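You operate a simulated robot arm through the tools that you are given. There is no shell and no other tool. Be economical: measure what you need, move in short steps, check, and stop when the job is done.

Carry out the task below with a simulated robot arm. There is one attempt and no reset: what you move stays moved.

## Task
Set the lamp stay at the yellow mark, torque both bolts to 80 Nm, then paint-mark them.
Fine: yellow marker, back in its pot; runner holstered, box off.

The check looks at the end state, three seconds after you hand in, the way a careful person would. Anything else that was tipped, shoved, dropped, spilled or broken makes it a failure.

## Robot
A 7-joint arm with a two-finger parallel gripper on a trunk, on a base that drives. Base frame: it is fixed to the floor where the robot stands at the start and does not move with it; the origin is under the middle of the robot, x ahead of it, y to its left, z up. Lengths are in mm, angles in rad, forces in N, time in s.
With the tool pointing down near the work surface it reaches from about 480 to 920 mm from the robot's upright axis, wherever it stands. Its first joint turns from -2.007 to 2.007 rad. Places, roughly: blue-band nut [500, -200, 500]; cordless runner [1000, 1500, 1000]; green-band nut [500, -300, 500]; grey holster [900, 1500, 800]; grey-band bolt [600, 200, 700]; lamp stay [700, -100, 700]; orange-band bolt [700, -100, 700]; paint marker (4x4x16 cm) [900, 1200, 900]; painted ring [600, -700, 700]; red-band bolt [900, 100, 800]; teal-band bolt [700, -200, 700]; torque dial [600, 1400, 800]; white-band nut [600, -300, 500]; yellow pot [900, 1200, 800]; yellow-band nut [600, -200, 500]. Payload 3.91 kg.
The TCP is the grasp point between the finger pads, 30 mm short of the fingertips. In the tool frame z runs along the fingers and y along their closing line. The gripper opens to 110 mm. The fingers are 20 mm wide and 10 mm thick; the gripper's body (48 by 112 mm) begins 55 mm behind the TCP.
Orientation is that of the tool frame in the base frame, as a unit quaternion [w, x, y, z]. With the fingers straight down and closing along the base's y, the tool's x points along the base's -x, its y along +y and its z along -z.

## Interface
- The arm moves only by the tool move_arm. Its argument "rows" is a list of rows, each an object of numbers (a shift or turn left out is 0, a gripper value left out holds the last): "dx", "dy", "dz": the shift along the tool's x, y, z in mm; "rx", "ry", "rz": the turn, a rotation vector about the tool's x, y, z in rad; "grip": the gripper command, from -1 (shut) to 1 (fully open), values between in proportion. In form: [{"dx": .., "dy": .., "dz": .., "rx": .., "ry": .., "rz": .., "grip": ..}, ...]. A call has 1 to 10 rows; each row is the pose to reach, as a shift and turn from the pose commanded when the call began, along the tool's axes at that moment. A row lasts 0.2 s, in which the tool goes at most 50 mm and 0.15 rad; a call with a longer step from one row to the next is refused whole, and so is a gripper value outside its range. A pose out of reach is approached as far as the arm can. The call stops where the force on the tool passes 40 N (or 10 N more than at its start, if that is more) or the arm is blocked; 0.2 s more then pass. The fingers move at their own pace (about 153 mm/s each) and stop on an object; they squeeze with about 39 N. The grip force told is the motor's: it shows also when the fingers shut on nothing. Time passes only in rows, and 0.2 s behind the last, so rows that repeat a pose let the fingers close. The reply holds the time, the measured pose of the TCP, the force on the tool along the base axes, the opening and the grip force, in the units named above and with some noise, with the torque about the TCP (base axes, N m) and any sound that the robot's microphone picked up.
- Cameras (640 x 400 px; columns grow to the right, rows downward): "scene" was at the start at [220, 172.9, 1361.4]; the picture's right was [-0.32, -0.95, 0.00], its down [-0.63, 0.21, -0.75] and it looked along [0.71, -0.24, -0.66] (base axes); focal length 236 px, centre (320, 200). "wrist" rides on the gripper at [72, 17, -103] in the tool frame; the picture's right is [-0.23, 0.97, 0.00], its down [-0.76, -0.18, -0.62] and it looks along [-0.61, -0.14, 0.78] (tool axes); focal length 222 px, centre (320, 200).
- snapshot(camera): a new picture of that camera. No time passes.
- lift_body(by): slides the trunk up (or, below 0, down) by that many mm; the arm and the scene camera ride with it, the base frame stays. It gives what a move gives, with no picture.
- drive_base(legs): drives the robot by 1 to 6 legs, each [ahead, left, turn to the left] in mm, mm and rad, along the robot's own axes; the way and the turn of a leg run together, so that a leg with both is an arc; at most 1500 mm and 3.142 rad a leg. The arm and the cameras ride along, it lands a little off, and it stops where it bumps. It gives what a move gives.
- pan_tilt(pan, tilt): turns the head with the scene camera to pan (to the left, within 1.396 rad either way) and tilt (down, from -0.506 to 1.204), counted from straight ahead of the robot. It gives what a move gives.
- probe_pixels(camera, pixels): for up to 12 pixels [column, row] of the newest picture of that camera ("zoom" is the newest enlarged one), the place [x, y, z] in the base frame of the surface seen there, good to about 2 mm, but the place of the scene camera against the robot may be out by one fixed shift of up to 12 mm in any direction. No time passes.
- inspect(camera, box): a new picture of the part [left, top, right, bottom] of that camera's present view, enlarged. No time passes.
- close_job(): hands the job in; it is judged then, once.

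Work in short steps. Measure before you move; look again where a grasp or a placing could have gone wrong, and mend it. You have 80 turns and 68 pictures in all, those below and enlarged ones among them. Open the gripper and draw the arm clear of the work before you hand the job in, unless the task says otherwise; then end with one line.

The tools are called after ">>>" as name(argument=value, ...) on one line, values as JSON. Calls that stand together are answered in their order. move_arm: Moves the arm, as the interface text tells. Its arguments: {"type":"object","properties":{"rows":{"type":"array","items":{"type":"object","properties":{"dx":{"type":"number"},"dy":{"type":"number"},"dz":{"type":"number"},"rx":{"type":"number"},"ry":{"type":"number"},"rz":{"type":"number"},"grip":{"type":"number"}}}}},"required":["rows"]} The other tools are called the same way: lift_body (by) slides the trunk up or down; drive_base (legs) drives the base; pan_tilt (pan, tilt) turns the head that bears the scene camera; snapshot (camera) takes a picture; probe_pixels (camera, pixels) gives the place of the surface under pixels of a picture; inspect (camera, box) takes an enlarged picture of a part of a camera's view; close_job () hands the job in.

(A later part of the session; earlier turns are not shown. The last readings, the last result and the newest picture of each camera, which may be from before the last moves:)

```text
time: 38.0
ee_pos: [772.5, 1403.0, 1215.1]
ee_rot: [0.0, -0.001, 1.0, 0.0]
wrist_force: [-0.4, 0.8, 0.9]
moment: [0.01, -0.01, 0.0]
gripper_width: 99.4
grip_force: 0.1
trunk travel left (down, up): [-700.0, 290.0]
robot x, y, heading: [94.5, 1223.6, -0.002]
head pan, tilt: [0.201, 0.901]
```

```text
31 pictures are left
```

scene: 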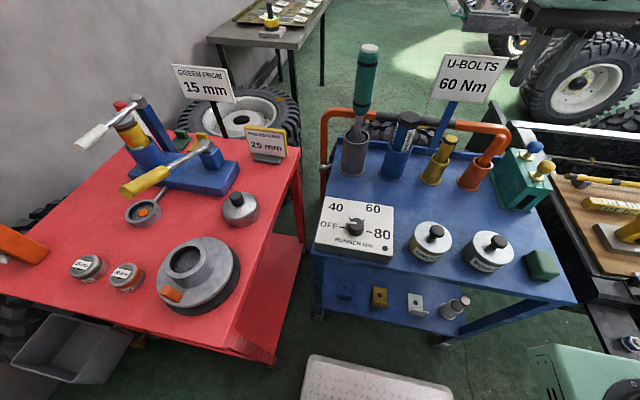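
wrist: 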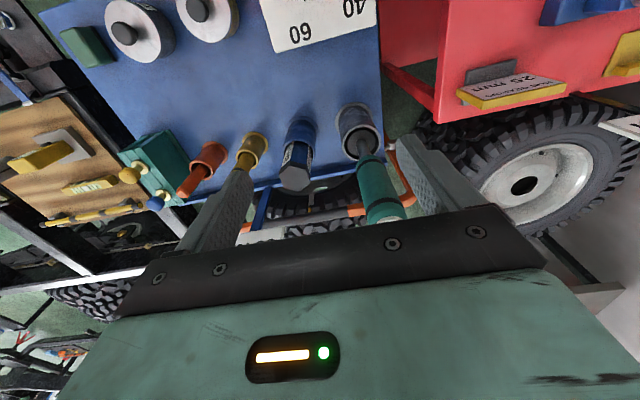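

The runner body is at (378,185), its top at (385,213). I'll probe runner, holster, marker and pot in this picture.

>>> probe_pixels(camera="wrist", pixels=[[385, 212], [365, 205], [402, 203], [385, 206], [370, 172], [362, 145], [340, 118], [378, 120], [357, 106], [245, 160], [237, 150], [249, 135]])

>>> inspect(camera="wrist", box=[210, 90, 430, 230])

```text
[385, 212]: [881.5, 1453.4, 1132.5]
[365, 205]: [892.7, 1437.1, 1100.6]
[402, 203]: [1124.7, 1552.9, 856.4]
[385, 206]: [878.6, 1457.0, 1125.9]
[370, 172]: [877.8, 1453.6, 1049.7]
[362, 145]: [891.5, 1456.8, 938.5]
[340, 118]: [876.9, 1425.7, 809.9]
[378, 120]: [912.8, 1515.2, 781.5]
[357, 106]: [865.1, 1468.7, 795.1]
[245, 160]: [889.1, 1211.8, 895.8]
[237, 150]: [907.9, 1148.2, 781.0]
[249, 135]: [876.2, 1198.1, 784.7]
```

```text
2.86 times, centred on (320, 160) of wrist
```

zoom: 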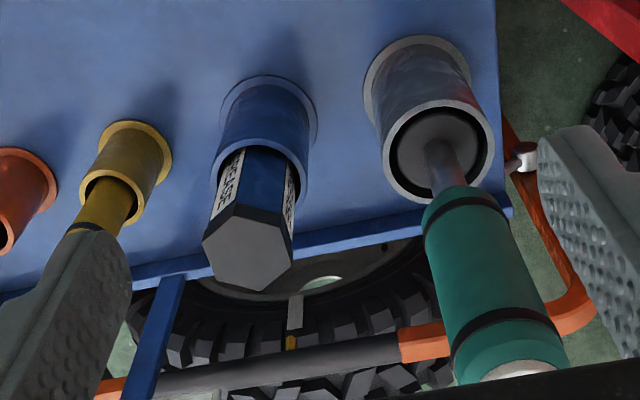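

Runner axis ≈ (900,1456), body diameter ≈45, top ≈1142. I'll move over it at the present height and then descend to TCP z≈1108.

>>> move_arm(rows=[{"dx": -42, "dy": 18}, {"dx": -85, "dy": 36}, {"dx": -127, "dy": 53}, {"dx": -127, "dy": 53}, {"dx": -127, "dy": 53, "dz": 45}, {"dx": -127, "dy": 53, "dz": 80}, {"dx": -127, "dy": 53, "dz": 108}, {"dx": -127, "dy": 53, "dz": 108}])

>>> snapshot(camera="wrist")

```text
time: 39.8
ee_pos: [910.8, 1461.6, 1109.9]
ee_rot: [0.0, 0.0, 1.0, 0.0]
wrist_force: [0.6, -0.9, -0.5]
moment: [0.02, -0.02, 0.02]
gripper_width: 98.5
grip_force: 0.0
out of reach, approached as far as the arm can: row 3, 4, 5, 6, 7, 8
trunk travel left (down, up): [-700.0, 290.0]
robot x, y, heading: [89.8, 1220.8, 0.001]
head pan, tilt: [0.201, 0.901]
```

```text
29 pictures are left
```

wrist: 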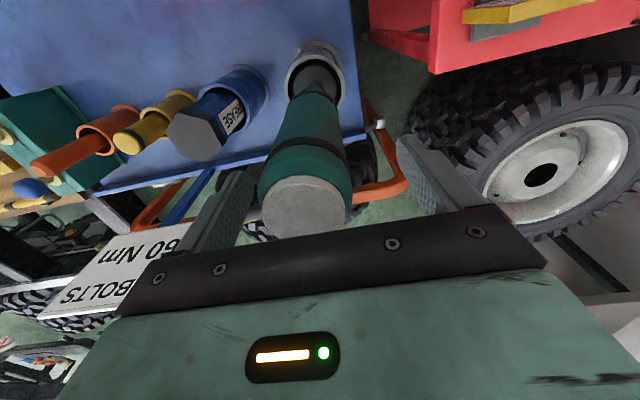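

The arm reports out of reach, yet it's at (911,1462). I'll probe the runner top at (303,205) to compare with the tool.

>>> probe_pixels(camera="wrist", pixels=[[303, 205], [263, 210], [348, 212], [303, 178], [305, 232], [303, 140], [315, 70], [185, 250]])

```text
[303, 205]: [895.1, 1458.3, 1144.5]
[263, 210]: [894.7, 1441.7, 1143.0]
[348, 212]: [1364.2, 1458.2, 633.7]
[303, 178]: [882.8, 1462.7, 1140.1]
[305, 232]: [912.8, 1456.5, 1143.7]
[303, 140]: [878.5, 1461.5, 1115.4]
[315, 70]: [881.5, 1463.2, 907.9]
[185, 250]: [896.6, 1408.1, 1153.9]
```

The runner top centre is (897.5,1458.5,1143), so the tool is 12 mm too far in x. I'll rise, drive 60 mm ahead for better reach, and re-aim.

>>> move_arm(rows=[{"dz": -45}, {"dz": -90}, {"dz": -105}, {"dz": -105}])

>>> drive_base(legs=[[60, 30, 0]])

```text
time: 40.8
ee_pos: [885.3, 1442.3, 1206.7]
ee_rot: [0.001, 0.0, 1.0, 0.001]
wrist_force: [-0.1, 0.5, -1.4]
moment: [-0.02, 0.03, 0.0]
gripper_width: 99.2
grip_force: 0.0
out of reach, approached as far as the arm can: row 1, 2, 3, 4
trunk travel left (down, up): [-700.0, 290.0]
robot x, y, heading: [92.1, 1228.1, 0.002]
head pan, tilt: [0.201, 0.901]
```

```text
time: 41.8
ee_pos: [947.9, 1470.2, 1206.2]
ee_rot: [0.0, 0.001, 1.0, 0.0]
wrist_force: [-0.6, 0.0, 0.4]
moment: [0.03, -0.01, 0.01]
gripper_width: 99.1
grip_force: 0.0
trunk travel left (down, up): [-700.0, 290.0]
robot x, y, heading: [152.7, 1255.2, 0.001]
head pan, tilt: [0.201, 0.901]
```

Now shift back over the runner and check the pose before descending.

>>> move_arm(rows=[{"dx": 25, "dy": -6}, {"dx": 50, "dy": -12}, {"dx": 50, "dy": -12}])

```text
time: 42.6
ee_pos: [897.9, 1458.8, 1205.6]
ee_rot: [0.0, 0.0, 1.0, 0.0]
wrist_force: [-1.3, -0.3, 0.0]
moment: [-0.04, 0.0, 0.0]
gripper_width: 99.2
grip_force: 0.1
trunk travel left (down, up): [-700.0, 290.0]
robot x, y, heading: [155.5, 1255.6, 0.0]
head pan, tilt: [0.201, 0.901]
```

Exactly above the runner. I descend to z≈1108 and close.

>>> move_arm(rows=[{"dz": 45}, {"dz": 80}, {"dz": 98}, {"dz": 98, "grip": -1}, {"dz": 98, "grip": -1}, {"dz": 98, "grip": -1}])

>>> snapshot(camera="wrist")

```text
time: 44.0
ee_pos: [894.7, 1457.1, 1107.2]
ee_rot: [0.0, 0.0, 1.0, -0.001]
wrist_force: [0.1, -1.3, 0.8]
moment: [-0.14, 0.06, -0.01]
gripper_width: 45.7
grip_force: 39.0
trunk travel left (down, up): [-700.0, 290.0]
robot x, y, heading: [155.2, 1256.8, 0.0]
head pan, tilt: [0.201, 0.901]
```

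```text
28 pictures are left
```

wrist: 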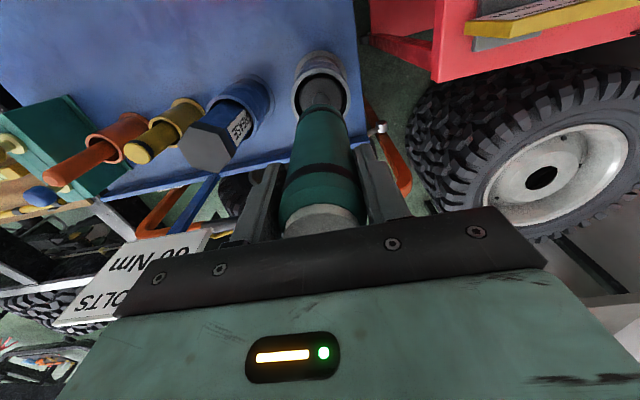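

Runner gripped at 45.7 mm. I'll raise the trunk by 250 mm, drawing it straight out, and look.

>>> lift_body(by=250)

>>> snapshot(camera="scene")

```text
time: 46.5
ee_pos: [895.5, 1457.6, 1357.4]
ee_rot: [0.0, 0.001, 1.0, -0.001]
wrist_force: [-0.2, -0.9, -8.0]
moment: [-0.01, 0.06, -0.01]
gripper_width: 45.7
grip_force: 39.1
trunk travel left (down, up): [-950.0, 40.0]
robot x, y, heading: [153.5, 1255.1, -0.001]
head pan, tilt: [0.201, 0.901]
```

```text
27 pictures are left
```

scene: 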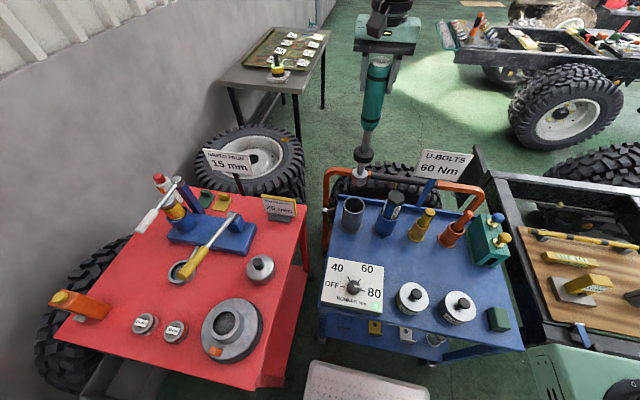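

The runner is out. I'll zoom on its lower end and probe the socket tip.

>>> inspect(camera="scene", box=[330, 40, 430, 195])

>>> probe_pixels(camera="scene", pixels=[[361, 183], [361, 178], [361, 170], [363, 160], [364, 150], [366, 140], [375, 95], [380, 60]])

```text
2.58 times, centred on (380, 118) of scene
```

zoom: 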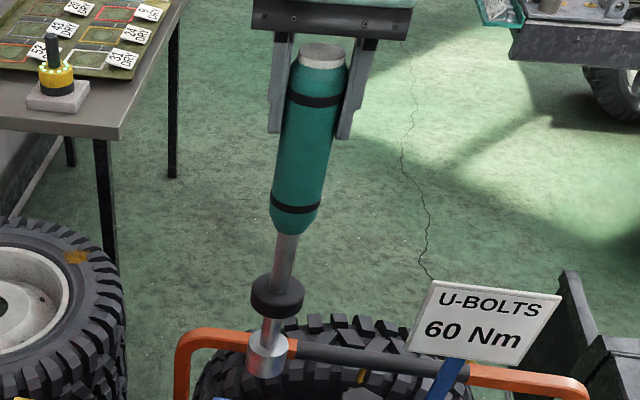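

```text
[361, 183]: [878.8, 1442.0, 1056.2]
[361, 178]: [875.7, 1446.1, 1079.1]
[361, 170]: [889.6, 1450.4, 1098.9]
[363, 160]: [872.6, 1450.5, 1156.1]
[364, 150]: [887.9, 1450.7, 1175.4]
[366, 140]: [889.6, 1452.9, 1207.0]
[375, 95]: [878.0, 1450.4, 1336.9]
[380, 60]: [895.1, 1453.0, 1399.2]
```

Socket tip is ~308 mm below the TCP. I'll back off to x≈15 and drive right to y≈0, at this height clear of everything.

>>> drive_base(legs=[[-145, 0, 0], [0, -1245, 0]])

>>> pan_tilt(pan=-0.25, tilt=0.85)

>>> snapshot(camera="scene")

```text
time: 53.6
ee_pos: [754.4, 258.8, 1357.8]
ee_rot: [0.0, -0.004, 1.0, -0.001]
wrist_force: [0.2, -0.4, -7.0]
moment: [-0.05, 0.03, 0.04]
gripper_width: 45.9
grip_force: 39.0
trunk travel left (down, up): [-950.0, 40.0]
robot x, y, heading: [10.2, 50.4, 0.008]
head pan, tilt: [0.201, 0.901]
```

```text
time: 54.5
ee_pos: [754.6, 260.7, 1357.2]
ee_rot: [0.001, -0.003, 1.0, -0.001]
wrist_force: [0.0, 0.0, -8.2]
moment: [-0.02, 0.08, -0.01]
gripper_width: 45.6
grip_force: 39.2
trunk travel left (down, up): [-950.0, 40.0]
robot x, y, heading: [14.7, 50.6, 0.01]
head pan, tilt: [-0.25, 0.85]
```

```text
25 pictures are left
```

scene: 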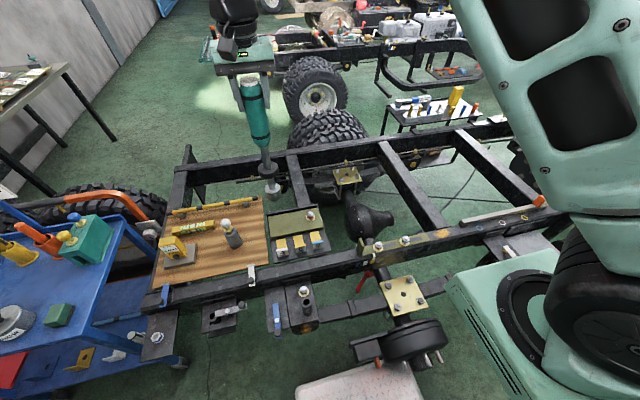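

Robot at (12,50). I'll carry the runner over to the orange bolt at (657.5,-112), still high.

>>> move_arm(rows=[{"dx": 12, "dy": -46}, {"dx": 24, "dy": -92}, {"dx": 36, "dy": -138}, {"dx": 48, "dy": -184}, {"dx": 60, "dy": -230}, {"dx": 72, "dy": -276}, {"dx": 85, "dy": -322}, {"dx": 97, "dy": -370}, {"dx": 97, "dy": -370}])

>>> lift_body(by=-220)

>>> inspect(camera="scene", box=[310, 120, 470, 300])

>>> snapshot(camera="wrist")

```text
time: 56.5
ee_pos: [662.1, -113.5, 1357.6]
ee_rot: [-0.001, -0.003, 1.0, 0.0]
wrist_force: [0.4, -1.4, -8.9]
moment: [-0.08, 0.05, 0.01]
gripper_width: 45.9
grip_force: 39.0
trunk travel left (down, up): [-950.0, 40.0]
robot x, y, heading: [14.9, 46.3, 0.008]
head pan, tilt: [-0.25, 0.85]
```

```text
time: 58.8
ee_pos: [661.9, -114.3, 1136.9]
ee_rot: [0.0, -0.003, 1.0, 0.0]
wrist_force: [0.8, 0.3, -8.2]
moment: [0.04, 0.03, -0.01]
gripper_width: 45.4
grip_force: 39.2
trunk travel left (down, up): [-730.0, 260.0]
robot x, y, heading: [16.4, 50.9, 0.008]
head pan, tilt: [-0.25, 0.85]
```

```text
2.22 times, centred on (390, 210) of scene
```

zoom: 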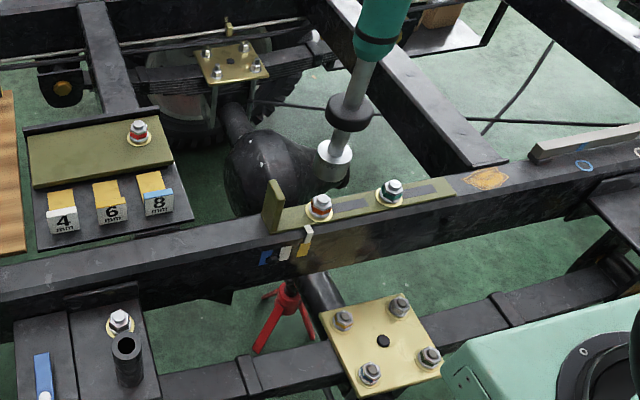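

```text
23 pictures are left
```

wrist: 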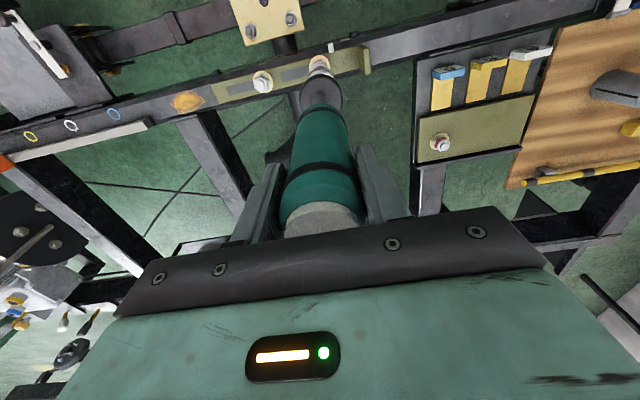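

The tip hangs ~65 mm above the bolt. I'll zoom on tip and bolt with the scene camera and compare their positions.

>>> inspect(camera="scene", box=[366, 170, 426, 215])

>>> probe_pixels(camera="zoom", pixels=[[245, 225], [275, 225], [300, 225], [265, 245], [205, 330], [232, 320], [262, 325], [232, 340], [275, 140], [500, 210], [440, 230], [232, 300]])

```text
8.89 times, centred on (396, 192) of scene
```

zoom: 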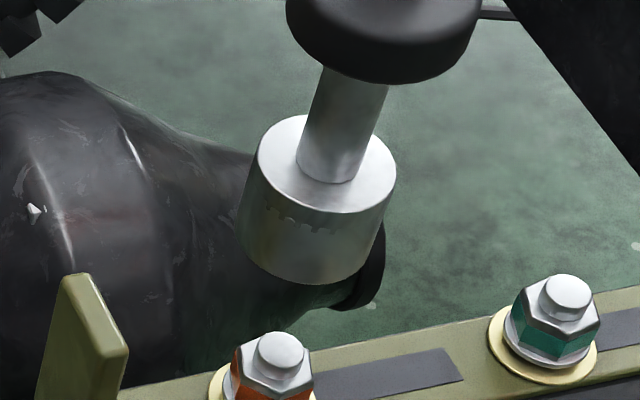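

```text
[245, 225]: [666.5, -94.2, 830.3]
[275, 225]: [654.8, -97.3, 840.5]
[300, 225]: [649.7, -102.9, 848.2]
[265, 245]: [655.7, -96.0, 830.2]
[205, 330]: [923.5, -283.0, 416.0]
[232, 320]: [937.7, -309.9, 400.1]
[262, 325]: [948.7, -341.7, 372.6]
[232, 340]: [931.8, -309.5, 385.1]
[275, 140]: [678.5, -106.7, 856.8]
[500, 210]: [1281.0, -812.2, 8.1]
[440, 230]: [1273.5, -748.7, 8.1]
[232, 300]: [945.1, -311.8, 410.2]
```

Probing the socket's top-face rim points and the bolt stubs.

>>> probe_pixels(camera="zoom", pixels=[[263, 160], [390, 170], [325, 203], [370, 195], [290, 190], [285, 125], [278, 345], [568, 290], [318, 278], [260, 262], [355, 275], [345, 150]])

```text
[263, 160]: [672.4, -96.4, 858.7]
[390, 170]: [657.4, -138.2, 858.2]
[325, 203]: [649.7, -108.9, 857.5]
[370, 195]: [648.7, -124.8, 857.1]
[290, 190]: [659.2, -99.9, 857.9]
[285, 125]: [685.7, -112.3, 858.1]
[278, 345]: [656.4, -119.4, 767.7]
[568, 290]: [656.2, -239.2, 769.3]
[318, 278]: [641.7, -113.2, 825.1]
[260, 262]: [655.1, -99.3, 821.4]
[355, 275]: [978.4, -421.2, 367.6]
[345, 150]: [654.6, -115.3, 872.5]
```

Socket axis and bolt differ by about x -7.5, y -0.5 (averaging both estimates). I shift and lower to ~8 mm above the stub for a close check.

>>> move_arm(rows=[{"dx": 4, "dz": 20}, {"dx": 7.5, "dz": 45}, {"dx": 7.5, "dz": 52}, {"dx": 7.5, "dz": 52}])

>>> inspect(camera="scene", box=[366, 180, 414, 216])

>>> inspect(camera="wrist", box=[240, 30, 400, 130])

```text
time: 59.8
ee_pos: [656.3, -112.6, 1085.1]
ee_rot: [0.0, -0.003, 1.0, 0.0]
wrist_force: [-0.6, 0.6, -8.1]
moment: [0.07, 0.05, 0.01]
gripper_width: 45.9
grip_force: 38.4
trunk travel left (down, up): [-730.0, 260.0]
robot x, y, heading: [12.7, 50.9, 0.01]
head pan, tilt: [-0.25, 0.85]
```

```text
11.11 times, centred on (390, 198) of scene
```

zoom: 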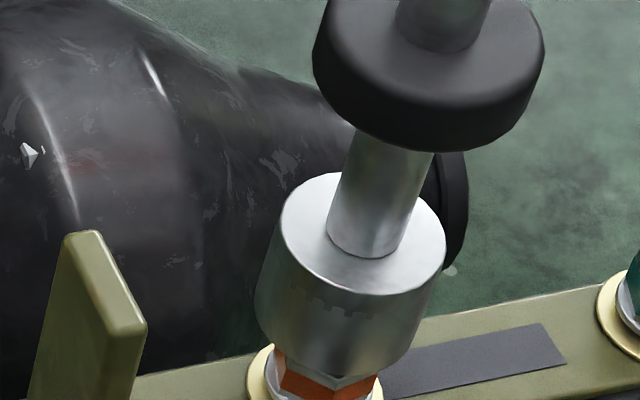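

```text
4.00 times, centred on (320, 80) of wrist
```

zoom: 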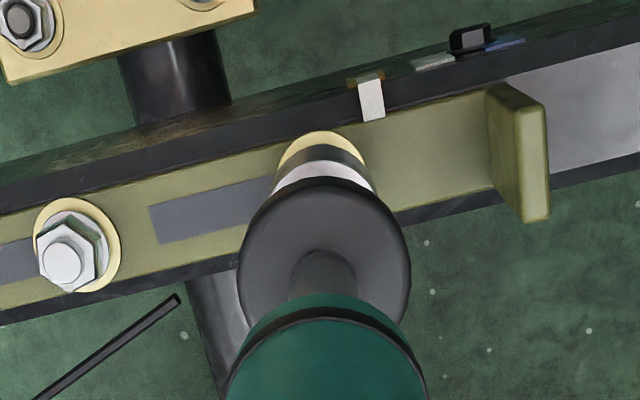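

The wrist view shows good y alignment (socket rim centre x=323, washer 321). I'll probe the socket wall and the visible hex from the scene zoom to judge x.

>>> inspect(camera="scene", box=[376, 196, 408, 220])

>>> probe_pixels(camera="zoom", pixels=[[100, 150], [150, 200], [200, 220], [280, 240], [350, 220], [380, 180], [130, 240], [180, 285], [250, 290], [60, 320], [330, 275], [200, 360]])

```text
16.00 times, centred on (392, 208) of scene
```

zoom: 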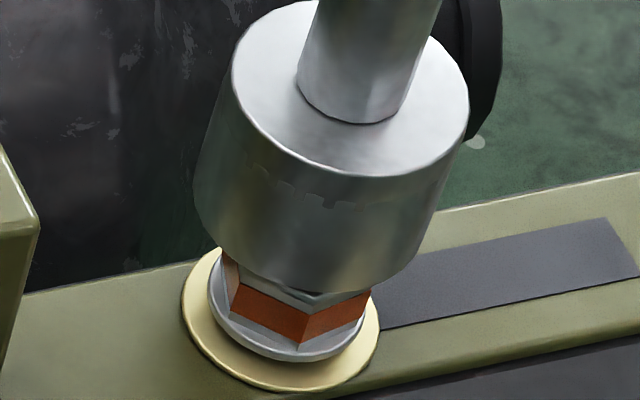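

```text
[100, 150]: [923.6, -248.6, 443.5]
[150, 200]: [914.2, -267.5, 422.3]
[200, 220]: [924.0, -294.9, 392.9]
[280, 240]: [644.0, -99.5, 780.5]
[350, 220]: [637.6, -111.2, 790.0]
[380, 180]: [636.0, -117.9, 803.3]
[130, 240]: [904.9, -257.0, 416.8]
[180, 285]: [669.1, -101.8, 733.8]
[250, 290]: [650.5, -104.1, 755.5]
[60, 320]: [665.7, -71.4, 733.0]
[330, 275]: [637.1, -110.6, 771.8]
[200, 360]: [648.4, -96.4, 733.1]
```

The socket wall fit puts its axis at (657.5,-116.3) versus bolt (656.4,-119.4) in scene terms; wrist says y is nearly aligned. I shift y -2, x +1 and lower in small steps, watching force.

>>> move_arm(rows=[{"dy": -2, "dx": -1}, {"dy": -2, "dx": -1, "dz": 4}, {"dy": -2, "dx": -1, "dz": 8}, {"dy": -2, "dx": -1, "dz": 12}, {"dy": -2, "dx": -1, "dz": 16}])

>>> inspect(camera="scene", box=[376, 196, 408, 220])

```text
time: 61.0
ee_pos: [656.7, -114.3, 1068.9]
ee_rot: [0.0, -0.004, 1.0, 0.0]
wrist_force: [-2.2, 0.2, -7.4]
moment: [0.28, 0.93, -0.01]
gripper_width: 45.9
grip_force: 39.0
trunk travel left (down, up): [-730.0, 260.0]
robot x, y, heading: [17.2, 52.1, 0.008]
head pan, tilt: [-0.25, 0.85]
```

```text
16.00 times, centred on (392, 208) of scene
```

zoom: 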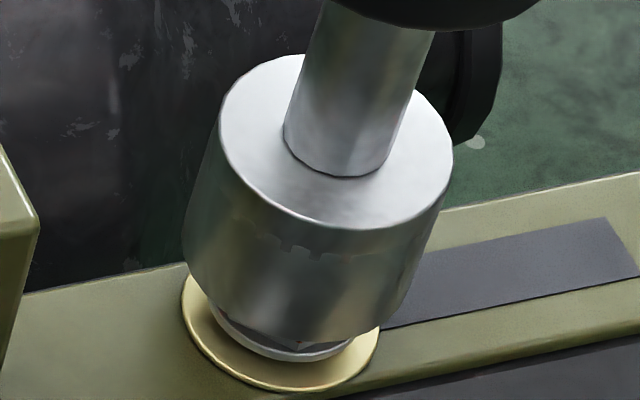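

The socket has gone over the hex, with a slight side load of -3 N in x. I shift 1 mm toward -x and press on down.

>>> move_arm(rows=[{"dx": 1, "dy": 0.5, "dz": 3}, {"dx": 1, "dy": 0.5, "dz": 6}, {"dx": 1, "dy": 0.5, "dz": 9}, {"dx": 1, "dy": 0.5, "dz": 12}, {"dx": 1, "dy": 0.5, "dz": 15}, {"dx": 1, "dy": 0.5, "dz": 18}])

```text
time: 62.4
ee_pos: [655.7, -113.2, 1054.6]
ee_rot: [0.004, -0.004, 1.0, -0.001]
wrist_force: [-2.7, 2.1, 31.4]
moment: [0.86, 0.36, 0.1]
gripper_width: 45.7
grip_force: 39.1
trunk travel left (down, up): [-730.0, 260.0]
robot x, y, heading: [11.6, 55.3, 0.009]
head pan, tilt: [-0.25, 0.85]
```

Seated with ~31 N upward force at z 1054.6. I'll hold the press for a bit and listen.

>>> move_arm(rows=[{"dz": 0.5}, {"dz": 0.5}, {"dz": 0.5}, {"dz": 0.5}, {"dz": 0.5}, {"dz": 0.5}])

>>> inspect(camera="scene", box=[370, 150, 418, 220])

```text
time: 63.8
ee_pos: [654.7, -113.7, 1052.3]
ee_rot: [0.0, -0.004, 1.0, -0.001]
wrist_force: [-0.3, 3.0, 32.0]
moment: [1.02, -0.59, 0.03]
gripper_width: 45.8
grip_force: 38.7
trunk travel left (down, up): [-730.0, 260.0]
robot x, y, heading: [12.9, 52.4, 0.008]
head pan, tilt: [-0.25, 0.85]
```

```text
5.71 times, centred on (394, 185) of scene
```

zoom: 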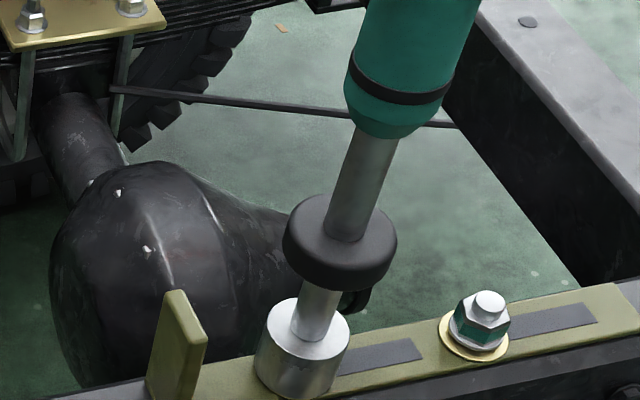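

Seated fully to the washer but no sound yet. I'll press a little harder and hold longer.

>>> move_arm(rows=[{"dz": 2}, {"dz": 2}, {"dz": 3}, {"dz": 3}, {"dz": 3}, {"dz": 3}, {"dz": 3}, {"dz": 3}, {"dz": 3}, {"dz": 3}])

```text
time: 66.0
ee_pos: [654.2, -114.3, 1049.5]
ee_rot: [0.001, -0.004, 1.0, -0.001]
wrist_force: [-0.9, 1.3, 28.6]
moment: [0.65, 0.17, 0.07]
gripper_width: 45.7
grip_force: 39.0
trunk travel left (down, up): [-730.0, 260.0]
robot x, y, heading: [18.0, 51.5, 0.005]
head pan, tilt: [-0.25, 0.85]
```

Force holds near 29 N while the TCP sank 3 mm, so the runner may be slipping in the grip. I'll stop pressing deeper and try a clockwise turn, watching the z moment.

>>> move_arm(rows=[{"rz": 0.1}, {"rz": 0.2}, {"rz": 0.3}, {"rz": 0.4}, {"rz": 0.5}, {"rz": 0.5}])

>>> inspect(camera="scene", box=[350, 60, 450, 220])

```text
time: 67.4
ee_pos: [653.3, -114.9, 1047.9]
ee_rot: [0.002, 0.246, 0.969, 0.0]
wrist_force: [1.5, 7.0, 19.7]
moment: [1.6, -0.51, 0.07]
gripper_width: 45.9
grip_force: 39.0
trunk travel left (down, up): [-730.0, 260.0]
robot x, y, heading: [18.6, 50.3, 0.005]
head pan, tilt: [-0.25, 0.85]
```

```text
2.50 times, centred on (400, 140) of scene
```

zoom: 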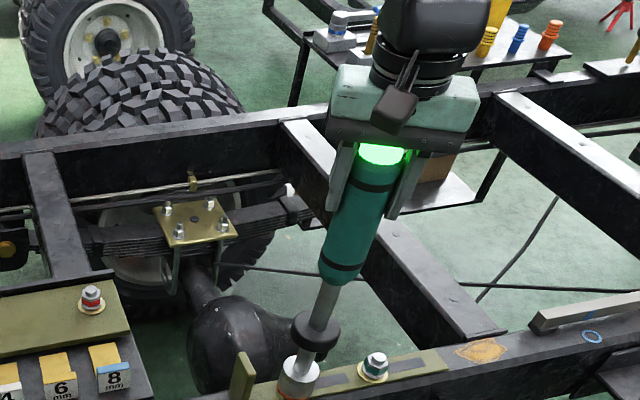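

The runner's cap now glows green — torque reached on the orange bolt. I'll lift straight off, rotate back, and look at the light after lifting.

>>> move_arm(rows=[{"dz": -20}, {"dz": -45}, {"dz": -70}, {"dz": -85, "rz": -0.13}, {"dz": -85, "rz": -0.26}, {"dz": -85, "rz": -0.39}, {"dz": -85, "rz": -0.5}, {"dz": -85, "rz": -0.5}])

>>> inspect(camera="scene", box=[350, 60, 450, 220])

```text
time: 69.2
ee_pos: [653.3, -114.6, 1133.6]
ee_rot: [-0.001, -0.003, 1.0, 0.0]
wrist_force: [-0.2, 0.3, -7.3]
moment: [-0.12, 0.06, 0.02]
gripper_width: 46.0
grip_force: 38.9
trunk travel left (down, up): [-730.0, 260.0]
robot x, y, heading: [16.6, 49.6, 0.006]
head pan, tilt: [-0.25, 0.85]
```

```text
2.50 times, centred on (400, 140) of scene
```

zoom: 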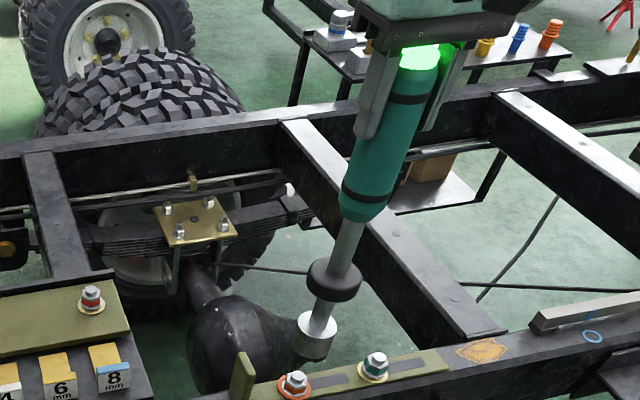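

Green persists after lifting. Next to the teal bolt, -118 mm in y, and look closely before descending.

>>> move_arm(rows=[{"dx": -0.5, "dy": -40}, {"dx": -1, "dy": -80}, {"dx": -1, "dy": -118}, {"dx": -1, "dy": -118, "dz": 30}, {"dx": -1, "dy": -118, "dz": 51}, {"dx": -1, "dy": -118, "dz": 51}])

>>> inspect(camera="scene", box=[376, 180, 432, 222])

>>> probe_pixels(camera="zoom", pixels=[[300, 180], [330, 175], [370, 165], [395, 145], [330, 220], [350, 250], [300, 250], [140, 250], [128, 225]])

```text
time: 70.6
ee_pos: [655.6, -234.3, 1082.1]
ee_rot: [0.0, -0.003, 1.0, 0.0]
wrist_force: [-0.5, -0.1, -8.7]
moment: [0.04, 0.03, -0.03]
gripper_width: 45.7
grip_force: 39.5
trunk travel left (down, up): [-730.0, 260.0]
robot x, y, heading: [14.3, 51.7, 0.005]
head pan, tilt: [-0.25, 0.85]
```

```text
9.52 times, centred on (404, 201) of scene
```

zoom: 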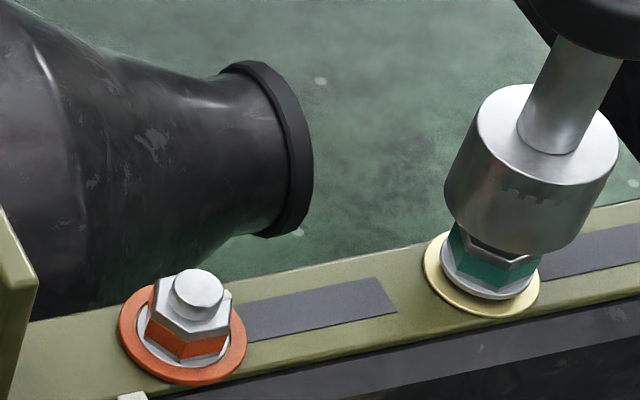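

```text
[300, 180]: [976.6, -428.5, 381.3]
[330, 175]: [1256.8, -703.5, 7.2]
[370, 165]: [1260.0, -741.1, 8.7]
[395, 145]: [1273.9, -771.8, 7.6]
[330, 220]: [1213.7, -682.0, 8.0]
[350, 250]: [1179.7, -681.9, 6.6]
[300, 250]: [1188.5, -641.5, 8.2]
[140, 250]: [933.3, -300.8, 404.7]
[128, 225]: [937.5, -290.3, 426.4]
```

The orange bolt's washer has turned orange, a tension indicator. For teal the socket looks somewhat to the right; I'll probe its wall and washer.

>>> probe_pixels(camera="zoom", pixels=[[470, 200], [500, 225], [530, 235], [560, 235], [580, 215], [595, 190], [425, 260], [450, 300], [490, 312], [530, 300], [540, 180], [470, 170]])

>>> inspect(camera="wrist", box=[240, 30, 400, 130])

```text
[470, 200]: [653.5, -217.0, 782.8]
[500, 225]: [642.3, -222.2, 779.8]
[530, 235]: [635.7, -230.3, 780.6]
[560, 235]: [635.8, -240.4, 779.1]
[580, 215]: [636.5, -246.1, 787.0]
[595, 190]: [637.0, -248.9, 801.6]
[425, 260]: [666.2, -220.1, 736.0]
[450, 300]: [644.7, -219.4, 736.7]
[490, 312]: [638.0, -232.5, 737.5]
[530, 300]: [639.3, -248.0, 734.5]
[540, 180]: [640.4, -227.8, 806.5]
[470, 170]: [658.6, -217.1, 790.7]
```

```text
4.00 times, centred on (320, 80) of wrist
```

zoom: 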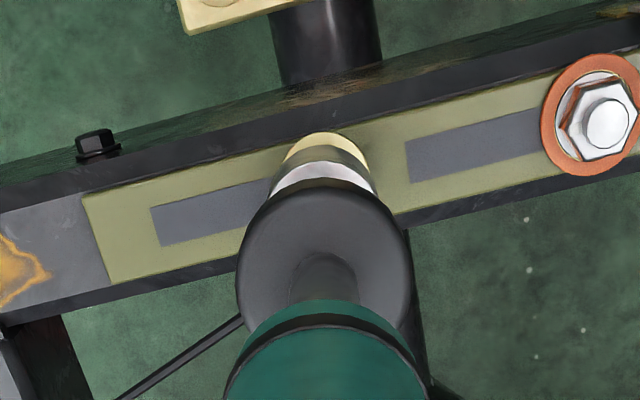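

Socket axis (656.5,-238) vs. washer centre (657,-238.5): aligned. I lower onto the teal bolt.

>>> move_arm(rows=[{"dz": 4}, {"dz": 8}, {"dz": 12}, {"dz": 16}, {"dz": 20}, {"dz": 24}, {"dz": 27}, {"dz": 29}, {"dz": 31}])

```text
time: 72.6
ee_pos: [655.9, -233.1, 1051.6]
ee_rot: [0.0, -0.003, 1.0, 0.0]
wrist_force: [-0.5, 0.5, -8.7]
moment: [0.12, 0.25, 0.03]
gripper_width: 45.8
grip_force: 38.6
trunk travel left (down, up): [-730.0, 260.0]
robot x, y, heading: [16.5, 56.2, 0.005]
head pan, tilt: [-0.25, 0.85]
```

Clean engagement, no contact force yet. I continue down to press and hold.

>>> move_arm(rows=[{"dz": 2}, {"dz": 4}, {"dz": 6}, {"dz": 8}, {"dz": 10}, {"dz": 10}, {"dz": 10}])

```text
time: 74.2
ee_pos: [655.6, -232.8, 1042.4]
ee_rot: [0.001, -0.004, 1.0, -0.001]
wrist_force: [-0.5, 0.6, 33.7]
moment: [0.95, -0.5, 0.02]
gripper_width: 45.7
grip_force: 39.5
trunk travel left (down, up): [-730.0, 260.0]
robot x, y, heading: [10.9, 51.8, 0.007]
head pan, tilt: [-0.25, 0.85]
```

Pressing with 33.7 N. I hold ~2 s, then look at the cap light and washer.

>>> move_arm(rows=[{"dz": 0}, {"dz": 0}, {"dz": 0}, {"dz": 0}, {"dz": 0}, {"dz": 0}, {"dz": 0}, {"dz": 0}, {"dz": 0}, {"dz": 0}])

>>> inspect(camera="scene", box=[360, 60, 460, 220])

```text
time: 76.4
ee_pos: [655.8, -233.3, 1042.0]
ee_rot: [0.0, -0.004, 1.0, -0.001]
wrist_force: [-0.6, -1.8, 20.8]
moment: [-0.62, -0.27, -0.07]
gripper_width: 45.8
grip_force: 39.0
trunk travel left (down, up): [-730.0, 260.0]
robot x, y, heading: [18.5, 49.6, 0.005]
head pan, tilt: [-0.25, 0.85]
```

```text
2.50 times, centred on (410, 140) of scene
```

zoom: 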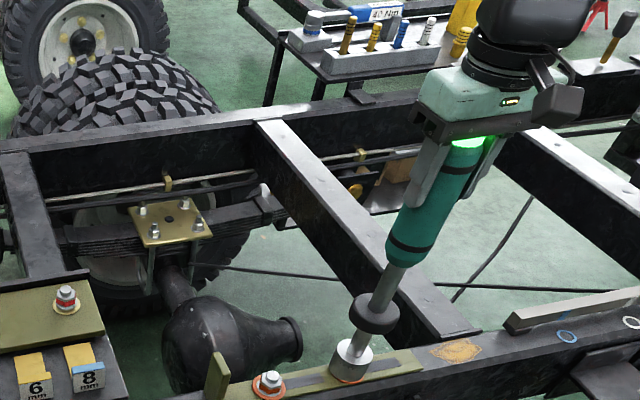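

Force settled as in the first case. I lift 85 mm and check the teal washer.

>>> move_arm(rows=[{"dz": -20}, {"dz": -45}, {"dz": -85}, {"dz": -85}])

>>> inspect(camera="scene", box=[376, 180, 432, 222])

```text
time: 77.4
ee_pos: [654.4, -234.8, 1129.0]
ee_rot: [-0.001, -0.004, 1.0, 0.0]
wrist_force: [0.1, 0.5, -8.5]
moment: [0.11, 0.04, 0.0]
gripper_width: 45.6
grip_force: 39.2
trunk travel left (down, up): [-730.0, 260.0]
robot x, y, heading: [15.1, 47.0, 0.01]
head pan, tilt: [-0.25, 0.85]
```

```text
9.52 times, centred on (404, 201) of scene
```

zoom: 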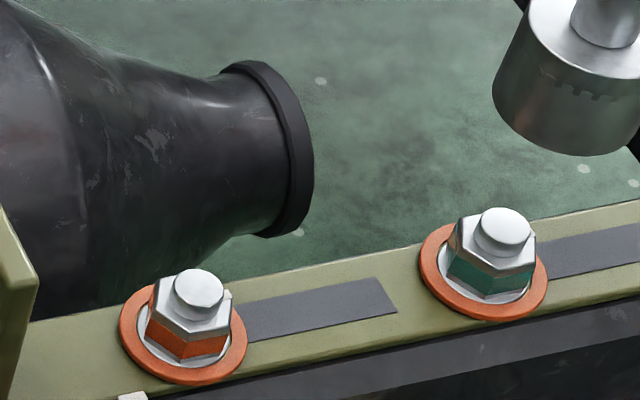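

Both washers are orange. Now back to the holster: raise the trunk, swing the arm to the left-forward pose, and drive.

>>> lift_body(by=230)

>>> move_arm(rows=[{"dx": -10, "dy": 48}, {"dx": -20, "dy": 96}, {"dx": -30, "dy": 144}, {"dx": -40, "dy": 192}, {"dx": -50, "dy": 240}, {"dx": -60, "dy": 288}, {"dx": -70, "dy": 336}, {"dx": -80, "dy": 384}, {"dx": -90, "dy": 432}, {"dx": -100, "dy": 480}])

>>> drive_base(legs=[[0, 1205, -0.008], [140, 0, 0]])

>>> pan_tilt(pan=0.2, tilt=0.9)

>>> inspect(camera="scene", box=[300, 100, 460, 260])

```text
time: 79.8
ee_pos: [655.8, -235.0, 1357.8]
ee_rot: [-0.001, -0.003, 1.0, 0.0]
wrist_force: [-0.3, 0.4, -7.6]
moment: [0.09, 0.06, 0.02]
gripper_width: 45.6
grip_force: 38.9
trunk travel left (down, up): [-960.0, 30.0]
robot x, y, heading: [15.0, 50.8, 0.004]
head pan, tilt: [-0.25, 0.85]
```

```text
time: 82.0
ee_pos: [752.1, 247.5, 1357.2]
ee_rot: [-0.001, -0.002, 1.0, -0.001]
wrist_force: [0.5, -0.8, -8.3]
moment: [-0.01, 0.05, -0.01]
gripper_width: 45.7
grip_force: 39.1
trunk travel left (down, up): [-960.0, 30.0]
robot x, y, heading: [17.6, 48.2, 0.005]
head pan, tilt: [-0.25, 0.85]
```

```text
time: 89.0
ee_pos: [917.1, 1405.1, 1356.4]
ee_rot: [0.001, 0.018, 1.0, -0.001]
wrist_force: [-0.7, -0.8, -7.4]
moment: [-0.07, 0.05, 0.02]
gripper_width: 45.4
grip_force: 38.7
trunk travel left (down, up): [-960.0, 30.0]
robot x, y, heading: [172.9, 1235.2, -0.036]
head pan, tilt: [-0.25, 0.85]
```

```text
time: 89.9
ee_pos: [916.1, 1404.6, 1357.3]
ee_rot: [0.0, 0.018, 1.0, -0.001]
wrist_force: [0.7, 0.2, -8.1]
moment: [0.09, 0.03, -0.01]
gripper_width: 45.6
grip_force: 39.0
trunk travel left (down, up): [-960.0, 30.0]
robot x, y, heading: [166.6, 1238.8, -0.027]
head pan, tilt: [0.201, 0.901]
```

```text
2.50 times, centred on (380, 180) of scene
```

zoom: 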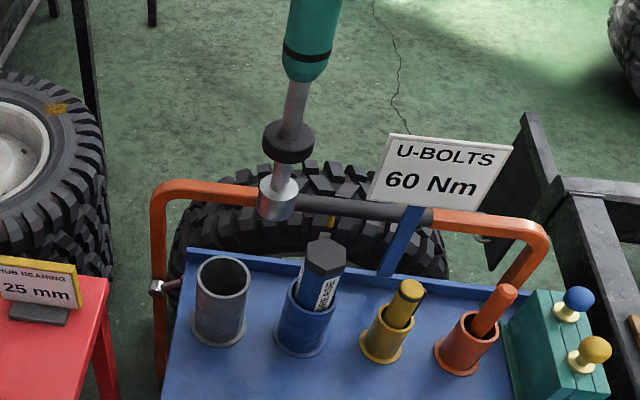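

The runner hangs clear above the tools. I move to the recorded axis (TCP 895.2, 1457.4) and square the yaw.

>>> move_arm(rows=[{"dx": 12, "dy": 26, "rz": -0.02}, {"dx": 23.3, "dy": 51.7, "rz": -0.036}, {"dx": 23.3, "dy": 51.7, "rz": -0.036}, {"dx": 23.3, "dy": 51.7, "rz": -0.036}])

```text
time: 90.9
ee_pos: [894.2, 1454.5, 1358.1]
ee_rot: [0.001, 0.0, 1.0, 0.0]
wrist_force: [0.0, 0.0, -8.7]
moment: [-0.04, 0.02, 0.02]
gripper_width: 45.6
grip_force: 39.8
trunk travel left (down, up): [-960.0, 30.0]
robot x, y, heading: [173.4, 1235.7, -0.032]
head pan, tilt: [0.201, 0.901]
```

Small correction, then lower the trunk by 130 mm so the tip is just above the holster rim, and check.

>>> move_arm(rows=[{"dx": -1, "dy": 2.5}, {"dx": -1, "dy": 2.5}])

>>> lift_body(by=-130)

>>> snapshot(camera="wrist")

>>> inspect(camera="scene", box=[310, 100, 410, 260])

```text
time: 91.5
ee_pos: [894.9, 1458.1, 1356.1]
ee_rot: [0.001, 0.0, 1.0, -0.001]
wrist_force: [0.3, 0.2, -8.7]
moment: [-0.09, 0.03, -0.04]
gripper_width: 46.0
grip_force: 38.9
trunk travel left (down, up): [-960.0, 30.0]
robot x, y, heading: [173.5, 1238.7, -0.036]
head pan, tilt: [0.201, 0.901]
```

```text
time: 93.1
ee_pos: [896.0, 1458.2, 1226.3]
ee_rot: [0.0, 0.0, 1.0, -0.001]
wrist_force: [0.3, 1.5, -7.1]
moment: [0.06, 0.07, 0.01]
gripper_width: 45.6
grip_force: 38.9
trunk travel left (down, up): [-830.0, 160.0]
robot x, y, heading: [171.3, 1241.0, -0.036]
head pan, tilt: [0.201, 0.901]
```

```text
9 pictures are left
```

wrist: 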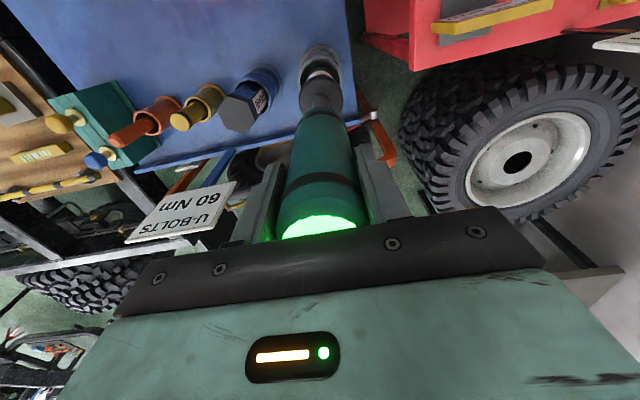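

```text
2.50 times, centred on (360, 180) of scene
```

zoom: 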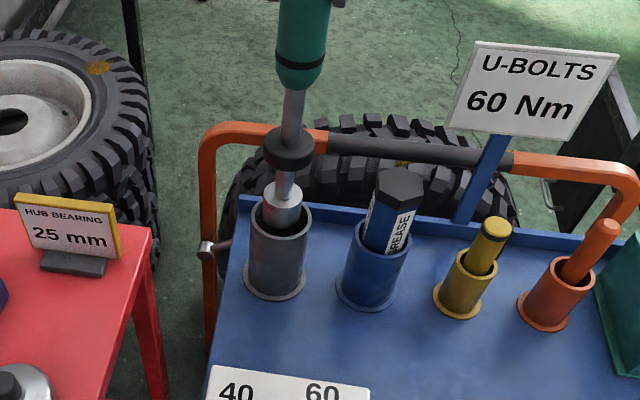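

The tip is right over the holster mouth. I lower with the arm (it stops on force) to about z 1094.

>>> move_arm(rows=[{"dz": 30}, {"dz": 60}, {"dz": 90}, {"dz": 112}, {"dz": 120}, {"dz": 124}, {"dz": 128}, {"dz": 132}, {"dz": 136}])

```text
time: 95.1
ee_pos: [895.5, 1456.6, 1095.5]
ee_rot: [0.004, -0.001, 1.0, 0.002]
wrist_force: [-1.1, -3.6, 34.9]
moment: [-1.66, -0.55, 0.01]
gripper_width: 45.3
grip_force: 38.9
trunk travel left (down, up): [-830.0, 160.0]
robot x, y, heading: [173.8, 1237.1, -0.037]
head pan, tilt: [0.201, 0.901]
```

Holstered: contact at z 1095.5 as predicted. Release, rise clear, then back the base off 80 mm for the dial.

>>> move_arm(rows=[{"dz": -3}, {"dz": -3, "grip": 0}, {"dz": -3, "grip": 0.8}, {"dz": -3, "grip": 0.8}, {"dz": -40, "grip": 0.8}, {"dz": -85, "grip": 0.8}, {"dz": -130, "grip": 0.8}, {"dz": -140, "grip": 0.8}])

>>> drive_base(legs=[[-80, 0, 0.03]])

>>> snapshot(camera="scene")

```text
time: 96.9
ee_pos: [893.1, 1459.3, 1229.6]
ee_rot: [0.0, 0.0, 1.0, -0.001]
wrist_force: [0.4, -0.4, -0.1]
moment: [0.02, -0.01, 0.02]
gripper_width: 99.1
grip_force: 0.0
trunk travel left (down, up): [-830.0, 160.0]
robot x, y, heading: [169.6, 1239.2, -0.039]
head pan, tilt: [0.201, 0.901]
```

```text
time: 98.0
ee_pos: [804.8, 1481.7, 1229.1]
ee_rot: [-0.001, -0.016, 1.0, -0.001]
wrist_force: [1.2, 0.1, -0.6]
moment: [0.01, -0.01, 0.02]
gripper_width: 98.8
grip_force: 0.0
trunk travel left (down, up): [-830.0, 160.0]
robot x, y, heading: [91.1, 1238.3, -0.006]
head pan, tilt: [0.201, 0.901]
```

```text
7 pictures are left
```

scene: 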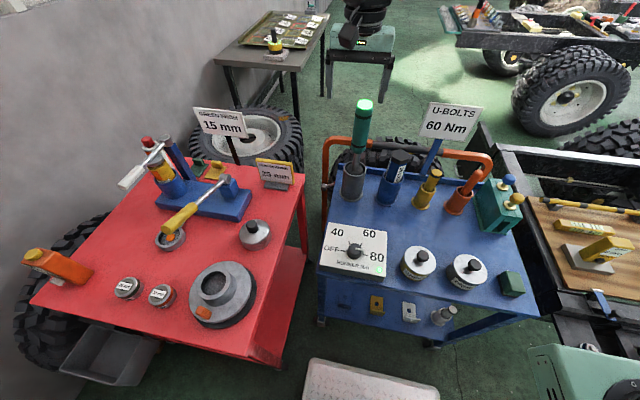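

Runner stands in the holster. Now the dial: move over the knob (629.5,1422) while pre-rotating +1.5 rad.

>>> move_arm(rows=[{"dx": 44, "dy": -13, "rz": 0.15, "grip": 0.2}, {"dx": 88, "dy": -27, "rz": 0.3}, {"dx": 132, "dy": -40, "rz": 0.45}, {"dx": 177, "dy": -54, "rz": 0.6}, {"dx": 177, "dy": -54, "dz": 40, "rz": 0.75}, {"dx": 177, "dy": -54, "dz": 80, "rz": 0.9}, {"dx": 177, "dy": -54, "dz": 120, "rz": 1.05}, {"dx": 177, "dy": -54, "dz": 160, "rz": 1.2}, {"dx": 177, "dy": -54, "dz": 200, "rz": 1.35}, {"dx": 177, "dy": -54, "dz": 229, "rz": 1.5}])

>>> move_arm(rows=[{"rz": 0.1}, {"rz": 0.1}])

```text
time: 100.2
ee_pos: [631.8, 1419.3, 1000.3]
ee_rot: [0.001, 0.671, 0.741, 0.0]
wrist_force: [-0.3, -0.2, 0.4]
moment: [0.02, 0.02, 0.0]
gripper_width: 66.1
grip_force: 0.1
trunk travel left (down, up): [-830.0, 160.0]
robot x, y, heading: [87.6, 1242.0, -0.003]
head pan, tilt: [0.201, 0.901]
```

```text
time: 100.8
ee_pos: [630.2, 1419.7, 1000.5]
ee_rot: [0.001, 0.706, 0.708, 0.0]
wrist_force: [0.1, -0.6, 0.1]
moment: [0.0, -0.01, -0.02]
gripper_width: 66.3
grip_force: 0.1
trunk travel left (down, up): [-830.0, 160.0]
robot x, y, heading: [91.1, 1235.7, -0.002]
head pan, tilt: [0.201, 0.901]
```

Over the knob. Descend to z≈862, with a +2 mm y correction, and grip.

>>> move_arm(rows=[{"dx": 2, "dz": 45}, {"dx": 2, "dz": 90}, {"dx": 2, "dz": 125}, {"dx": 2, "dz": 138}, {"dx": 2, "dz": 138, "grip": -1}, {"dx": 2, "dz": 138, "grip": -1}, {"dx": 2, "dz": 138, "grip": -1}])

```text
time: 102.4
ee_pos: [630.7, 1425.2, 863.9]
ee_rot: [0.0, 0.707, 0.708, 0.0]
wrist_force: [14.7, -0.1, -9.9]
moment: [0.29, -0.79, 0.09]
gripper_width: 40.1
grip_force: 45.2
trunk travel left (down, up): [-830.0, 160.0]
robot x, y, heading: [92.5, 1238.8, -0.006]
head pan, tilt: [0.201, 0.901]
```

Gripped at 40.1 mm. Turn counter-clockwise (tool rz negative) in two calls.

>>> move_arm(rows=[{"rz": -0.15, "dy": 1.5}, {"rz": -0.3, "dy": 1.5}, {"rz": -0.45, "dy": 1.5}, {"rz": -0.6, "dy": 1.5}, {"rz": -0.75, "dy": 1.5}, {"rz": -0.9, "dy": 1.5}, {"rz": -1.05, "dy": 1.5}, {"rz": -1.2, "dy": 1.5}, {"rz": -1.35, "dy": 1.5}, {"rz": -1.5, "dy": 1.5}])

>>> move_arm(rows=[{"rz": -0.15}, {"rz": -0.3}, {"rz": -0.45}, {"rz": -0.6}, {"rz": -0.75}, {"rz": -0.9}, {"rz": -1.05}, {"rz": -1.2}, {"rz": -1.35}, {"rz": -1.5}])

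>>> move_arm(rows=[{"rz": -0.07}, {"rz": -0.14}, {"rz": -0.14}])

```text
time: 104.0
ee_pos: [629.2, 1422.5, 862.6]
ee_rot: [-0.002, 0.263, 0.965, -0.002]
wrist_force: [-3.9, -4.6, 26.2]
moment: [-0.34, 0.82, 0.03]
gripper_width: 40.2
grip_force: 45.0
trunk travel left (down, up): [-830.0, 160.0]
robot x, y, heading: [88.0, 1237.8, -0.006]
head pan, tilt: [0.201, 0.901]
stopped in row 8: the force on the tool passed its limit (the readings are from after the stop); the commanded pose is now the measured one
```

```text
time: 104.5
ee_pos: [628.1, 1422.6, 863.8]
ee_rot: [-0.003, 0.168, 0.986, -0.002]
wrist_force: [-6.1, -3.5, 24.3]
moment: [-0.31, 0.6, -0.03]
gripper_width: 40.4
grip_force: 45.3
trunk travel left (down, up): [-830.0, 160.0]
robot x, y, heading: [85.4, 1237.8, -0.006]
head pan, tilt: [0.201, 0.901]
stopped in row 2: the force on the tool passed its limit (the readings are from after the stop); the commanded pose is now the measured one
```

```text
time: 105.3
ee_pos: [627.9, 1422.7, 864.1]
ee_rot: [-0.002, 0.098, 0.995, -0.002]
wrist_force: [-8.2, -9.9, 29.1]
moment: [-0.48, 0.26, -0.02]
gripper_width: 40.1
grip_force: 44.8
trunk travel left (down, up): [-830.0, 160.0]
robot x, y, heading: [91.1, 1237.7, -0.007]
head pan, tilt: [0.201, 0.901]
```

An upward force built up (29 N). I relieve it by raising 2 mm and continue; 1.77 rad remain.

>>> move_arm(rows=[{"dz": -2, "dx": 1, "dy": 1}, {"dz": -2, "dx": 1, "dy": -1, "rz": -0.12}, {"dz": -2, "dx": 1, "dy": -1, "rz": -0.24}, {"dz": -2, "dx": 1, "dy": -1, "rz": -0.36}, {"dz": -2, "dx": 1, "dy": -1, "rz": -0.48}, {"dz": -2, "dx": 1, "dy": -1, "rz": -0.6}, {"dz": -2, "dx": 1, "dy": -1, "rz": -0.72}, {"dz": -2, "dx": 1, "dy": -1, "rz": -0.84}, {"dz": -2, "dx": 1, "dy": -1, "rz": -0.96}])

```text
time: 107.3
ee_pos: [629.0, 1420.0, 863.4]
ee_rot: [-0.004, -0.372, 0.928, -0.001]
wrist_force: [6.3, -27.8, -10.0]
moment: [-0.8, -0.41, -0.11]
gripper_width: 39.9
grip_force: 44.7
trunk travel left (down, up): [-830.0, 160.0]
robot x, y, heading: [87.6, 1240.7, -0.004]
head pan, tilt: [0.201, 0.901]
```

Remaining 0.81 rad; I relieve the -28 N y load by shifting 3 mm toward -y.

>>> move_arm(rows=[{"dx": 2, "dy": -2}, {"dx": 2, "dy": -2, "rz": -0.13}, {"dx": 2, "dy": -2, "rz": -0.26}, {"dx": 2, "dy": -2, "rz": -0.39}, {"dx": 2, "dy": -2, "rz": -0.52}, {"dx": 2, "dy": -2, "rz": -0.65}, {"dx": 2, "dy": -2, "rz": -0.75}, {"dx": 2, "dy": -2, "rz": -0.81}, {"dx": 2, "dy": -2, "rz": -0.81}])

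>>> inspect(camera="scene", box=[310, 205, 400, 285])

```text
time: 109.3
ee_pos: [631.2, 1417.3, 864.8]
ee_rot: [0.003, 0.707, -0.707, 0.001]
wrist_force: [28.1, -14.3, -22.7]
moment: [-0.69, -0.74, -0.5]
gripper_width: 40.2
grip_force: 44.9
trunk travel left (down, up): [-830.0, 160.0]
robot x, y, heading: [86.8, 1238.5, -0.005]
head pan, tilt: [0.201, 0.901]
```

```text
5.00 times, centred on (355, 245) of scene
```

zoom: 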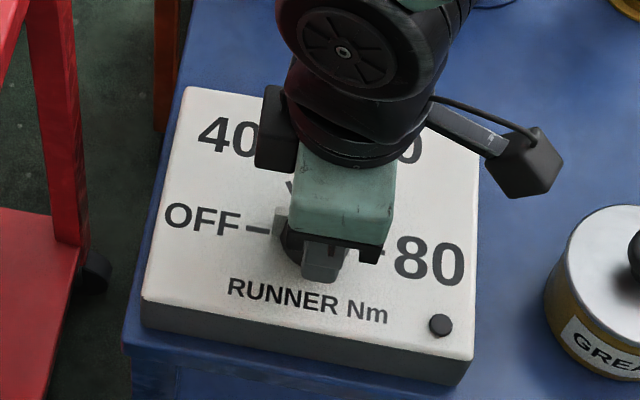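

LED is out and the pointer is at OFF. Release, rise and swing toward the marker, unwinding the wrist.

>>> move_arm(rows=[{"grip": 0.2}, {"grip": 0.2}, {"dz": -45}, {"dz": -90, "rz": 0.15}, {"dz": -135, "rz": 0.3}, {"dz": -180, "rz": 0.45}, {"dz": -225, "rz": 0.6}, {"dz": -256, "rz": 0.75}, {"dz": -256, "dx": 35, "dy": -25, "rz": 0.9}, {"dz": -256, "dx": 72, "dy": -50, "rz": 1.05}])

>>> move_arm(rows=[{"rz": 0.13}, {"rz": 0.26}, {"rz": 0.39}, {"rz": 0.52}])

```text
time: 111.5
ee_pos: [674.7, 1350.5, 1117.3]
ee_rot: [-0.004, -0.258, 0.966, -0.001]
wrist_force: [-1.3, 0.6, 0.7]
moment: [-0.01, 0.01, 0.03]
gripper_width: 65.7
grip_force: 0.0
trunk travel left (down, up): [-830.0, 160.0]
robot x, y, heading: [87.4, 1239.0, 0.002]
head pan, tilt: [0.201, 0.901]
```

```text
time: 112.5
ee_pos: [678.8, 1348.7, 1117.8]
ee_rot: [-0.003, 0.0, 1.0, -0.001]
wrist_force: [0.6, 0.1, -0.4]
moment: [-0.02, -0.02, 0.03]
gripper_width: 66.0
grip_force: 0.1
trunk travel left (down, up): [-830.0, 160.0]
robot x, y, heading: [88.4, 1239.1, -0.003]
head pan, tilt: [0.201, 0.901]
```

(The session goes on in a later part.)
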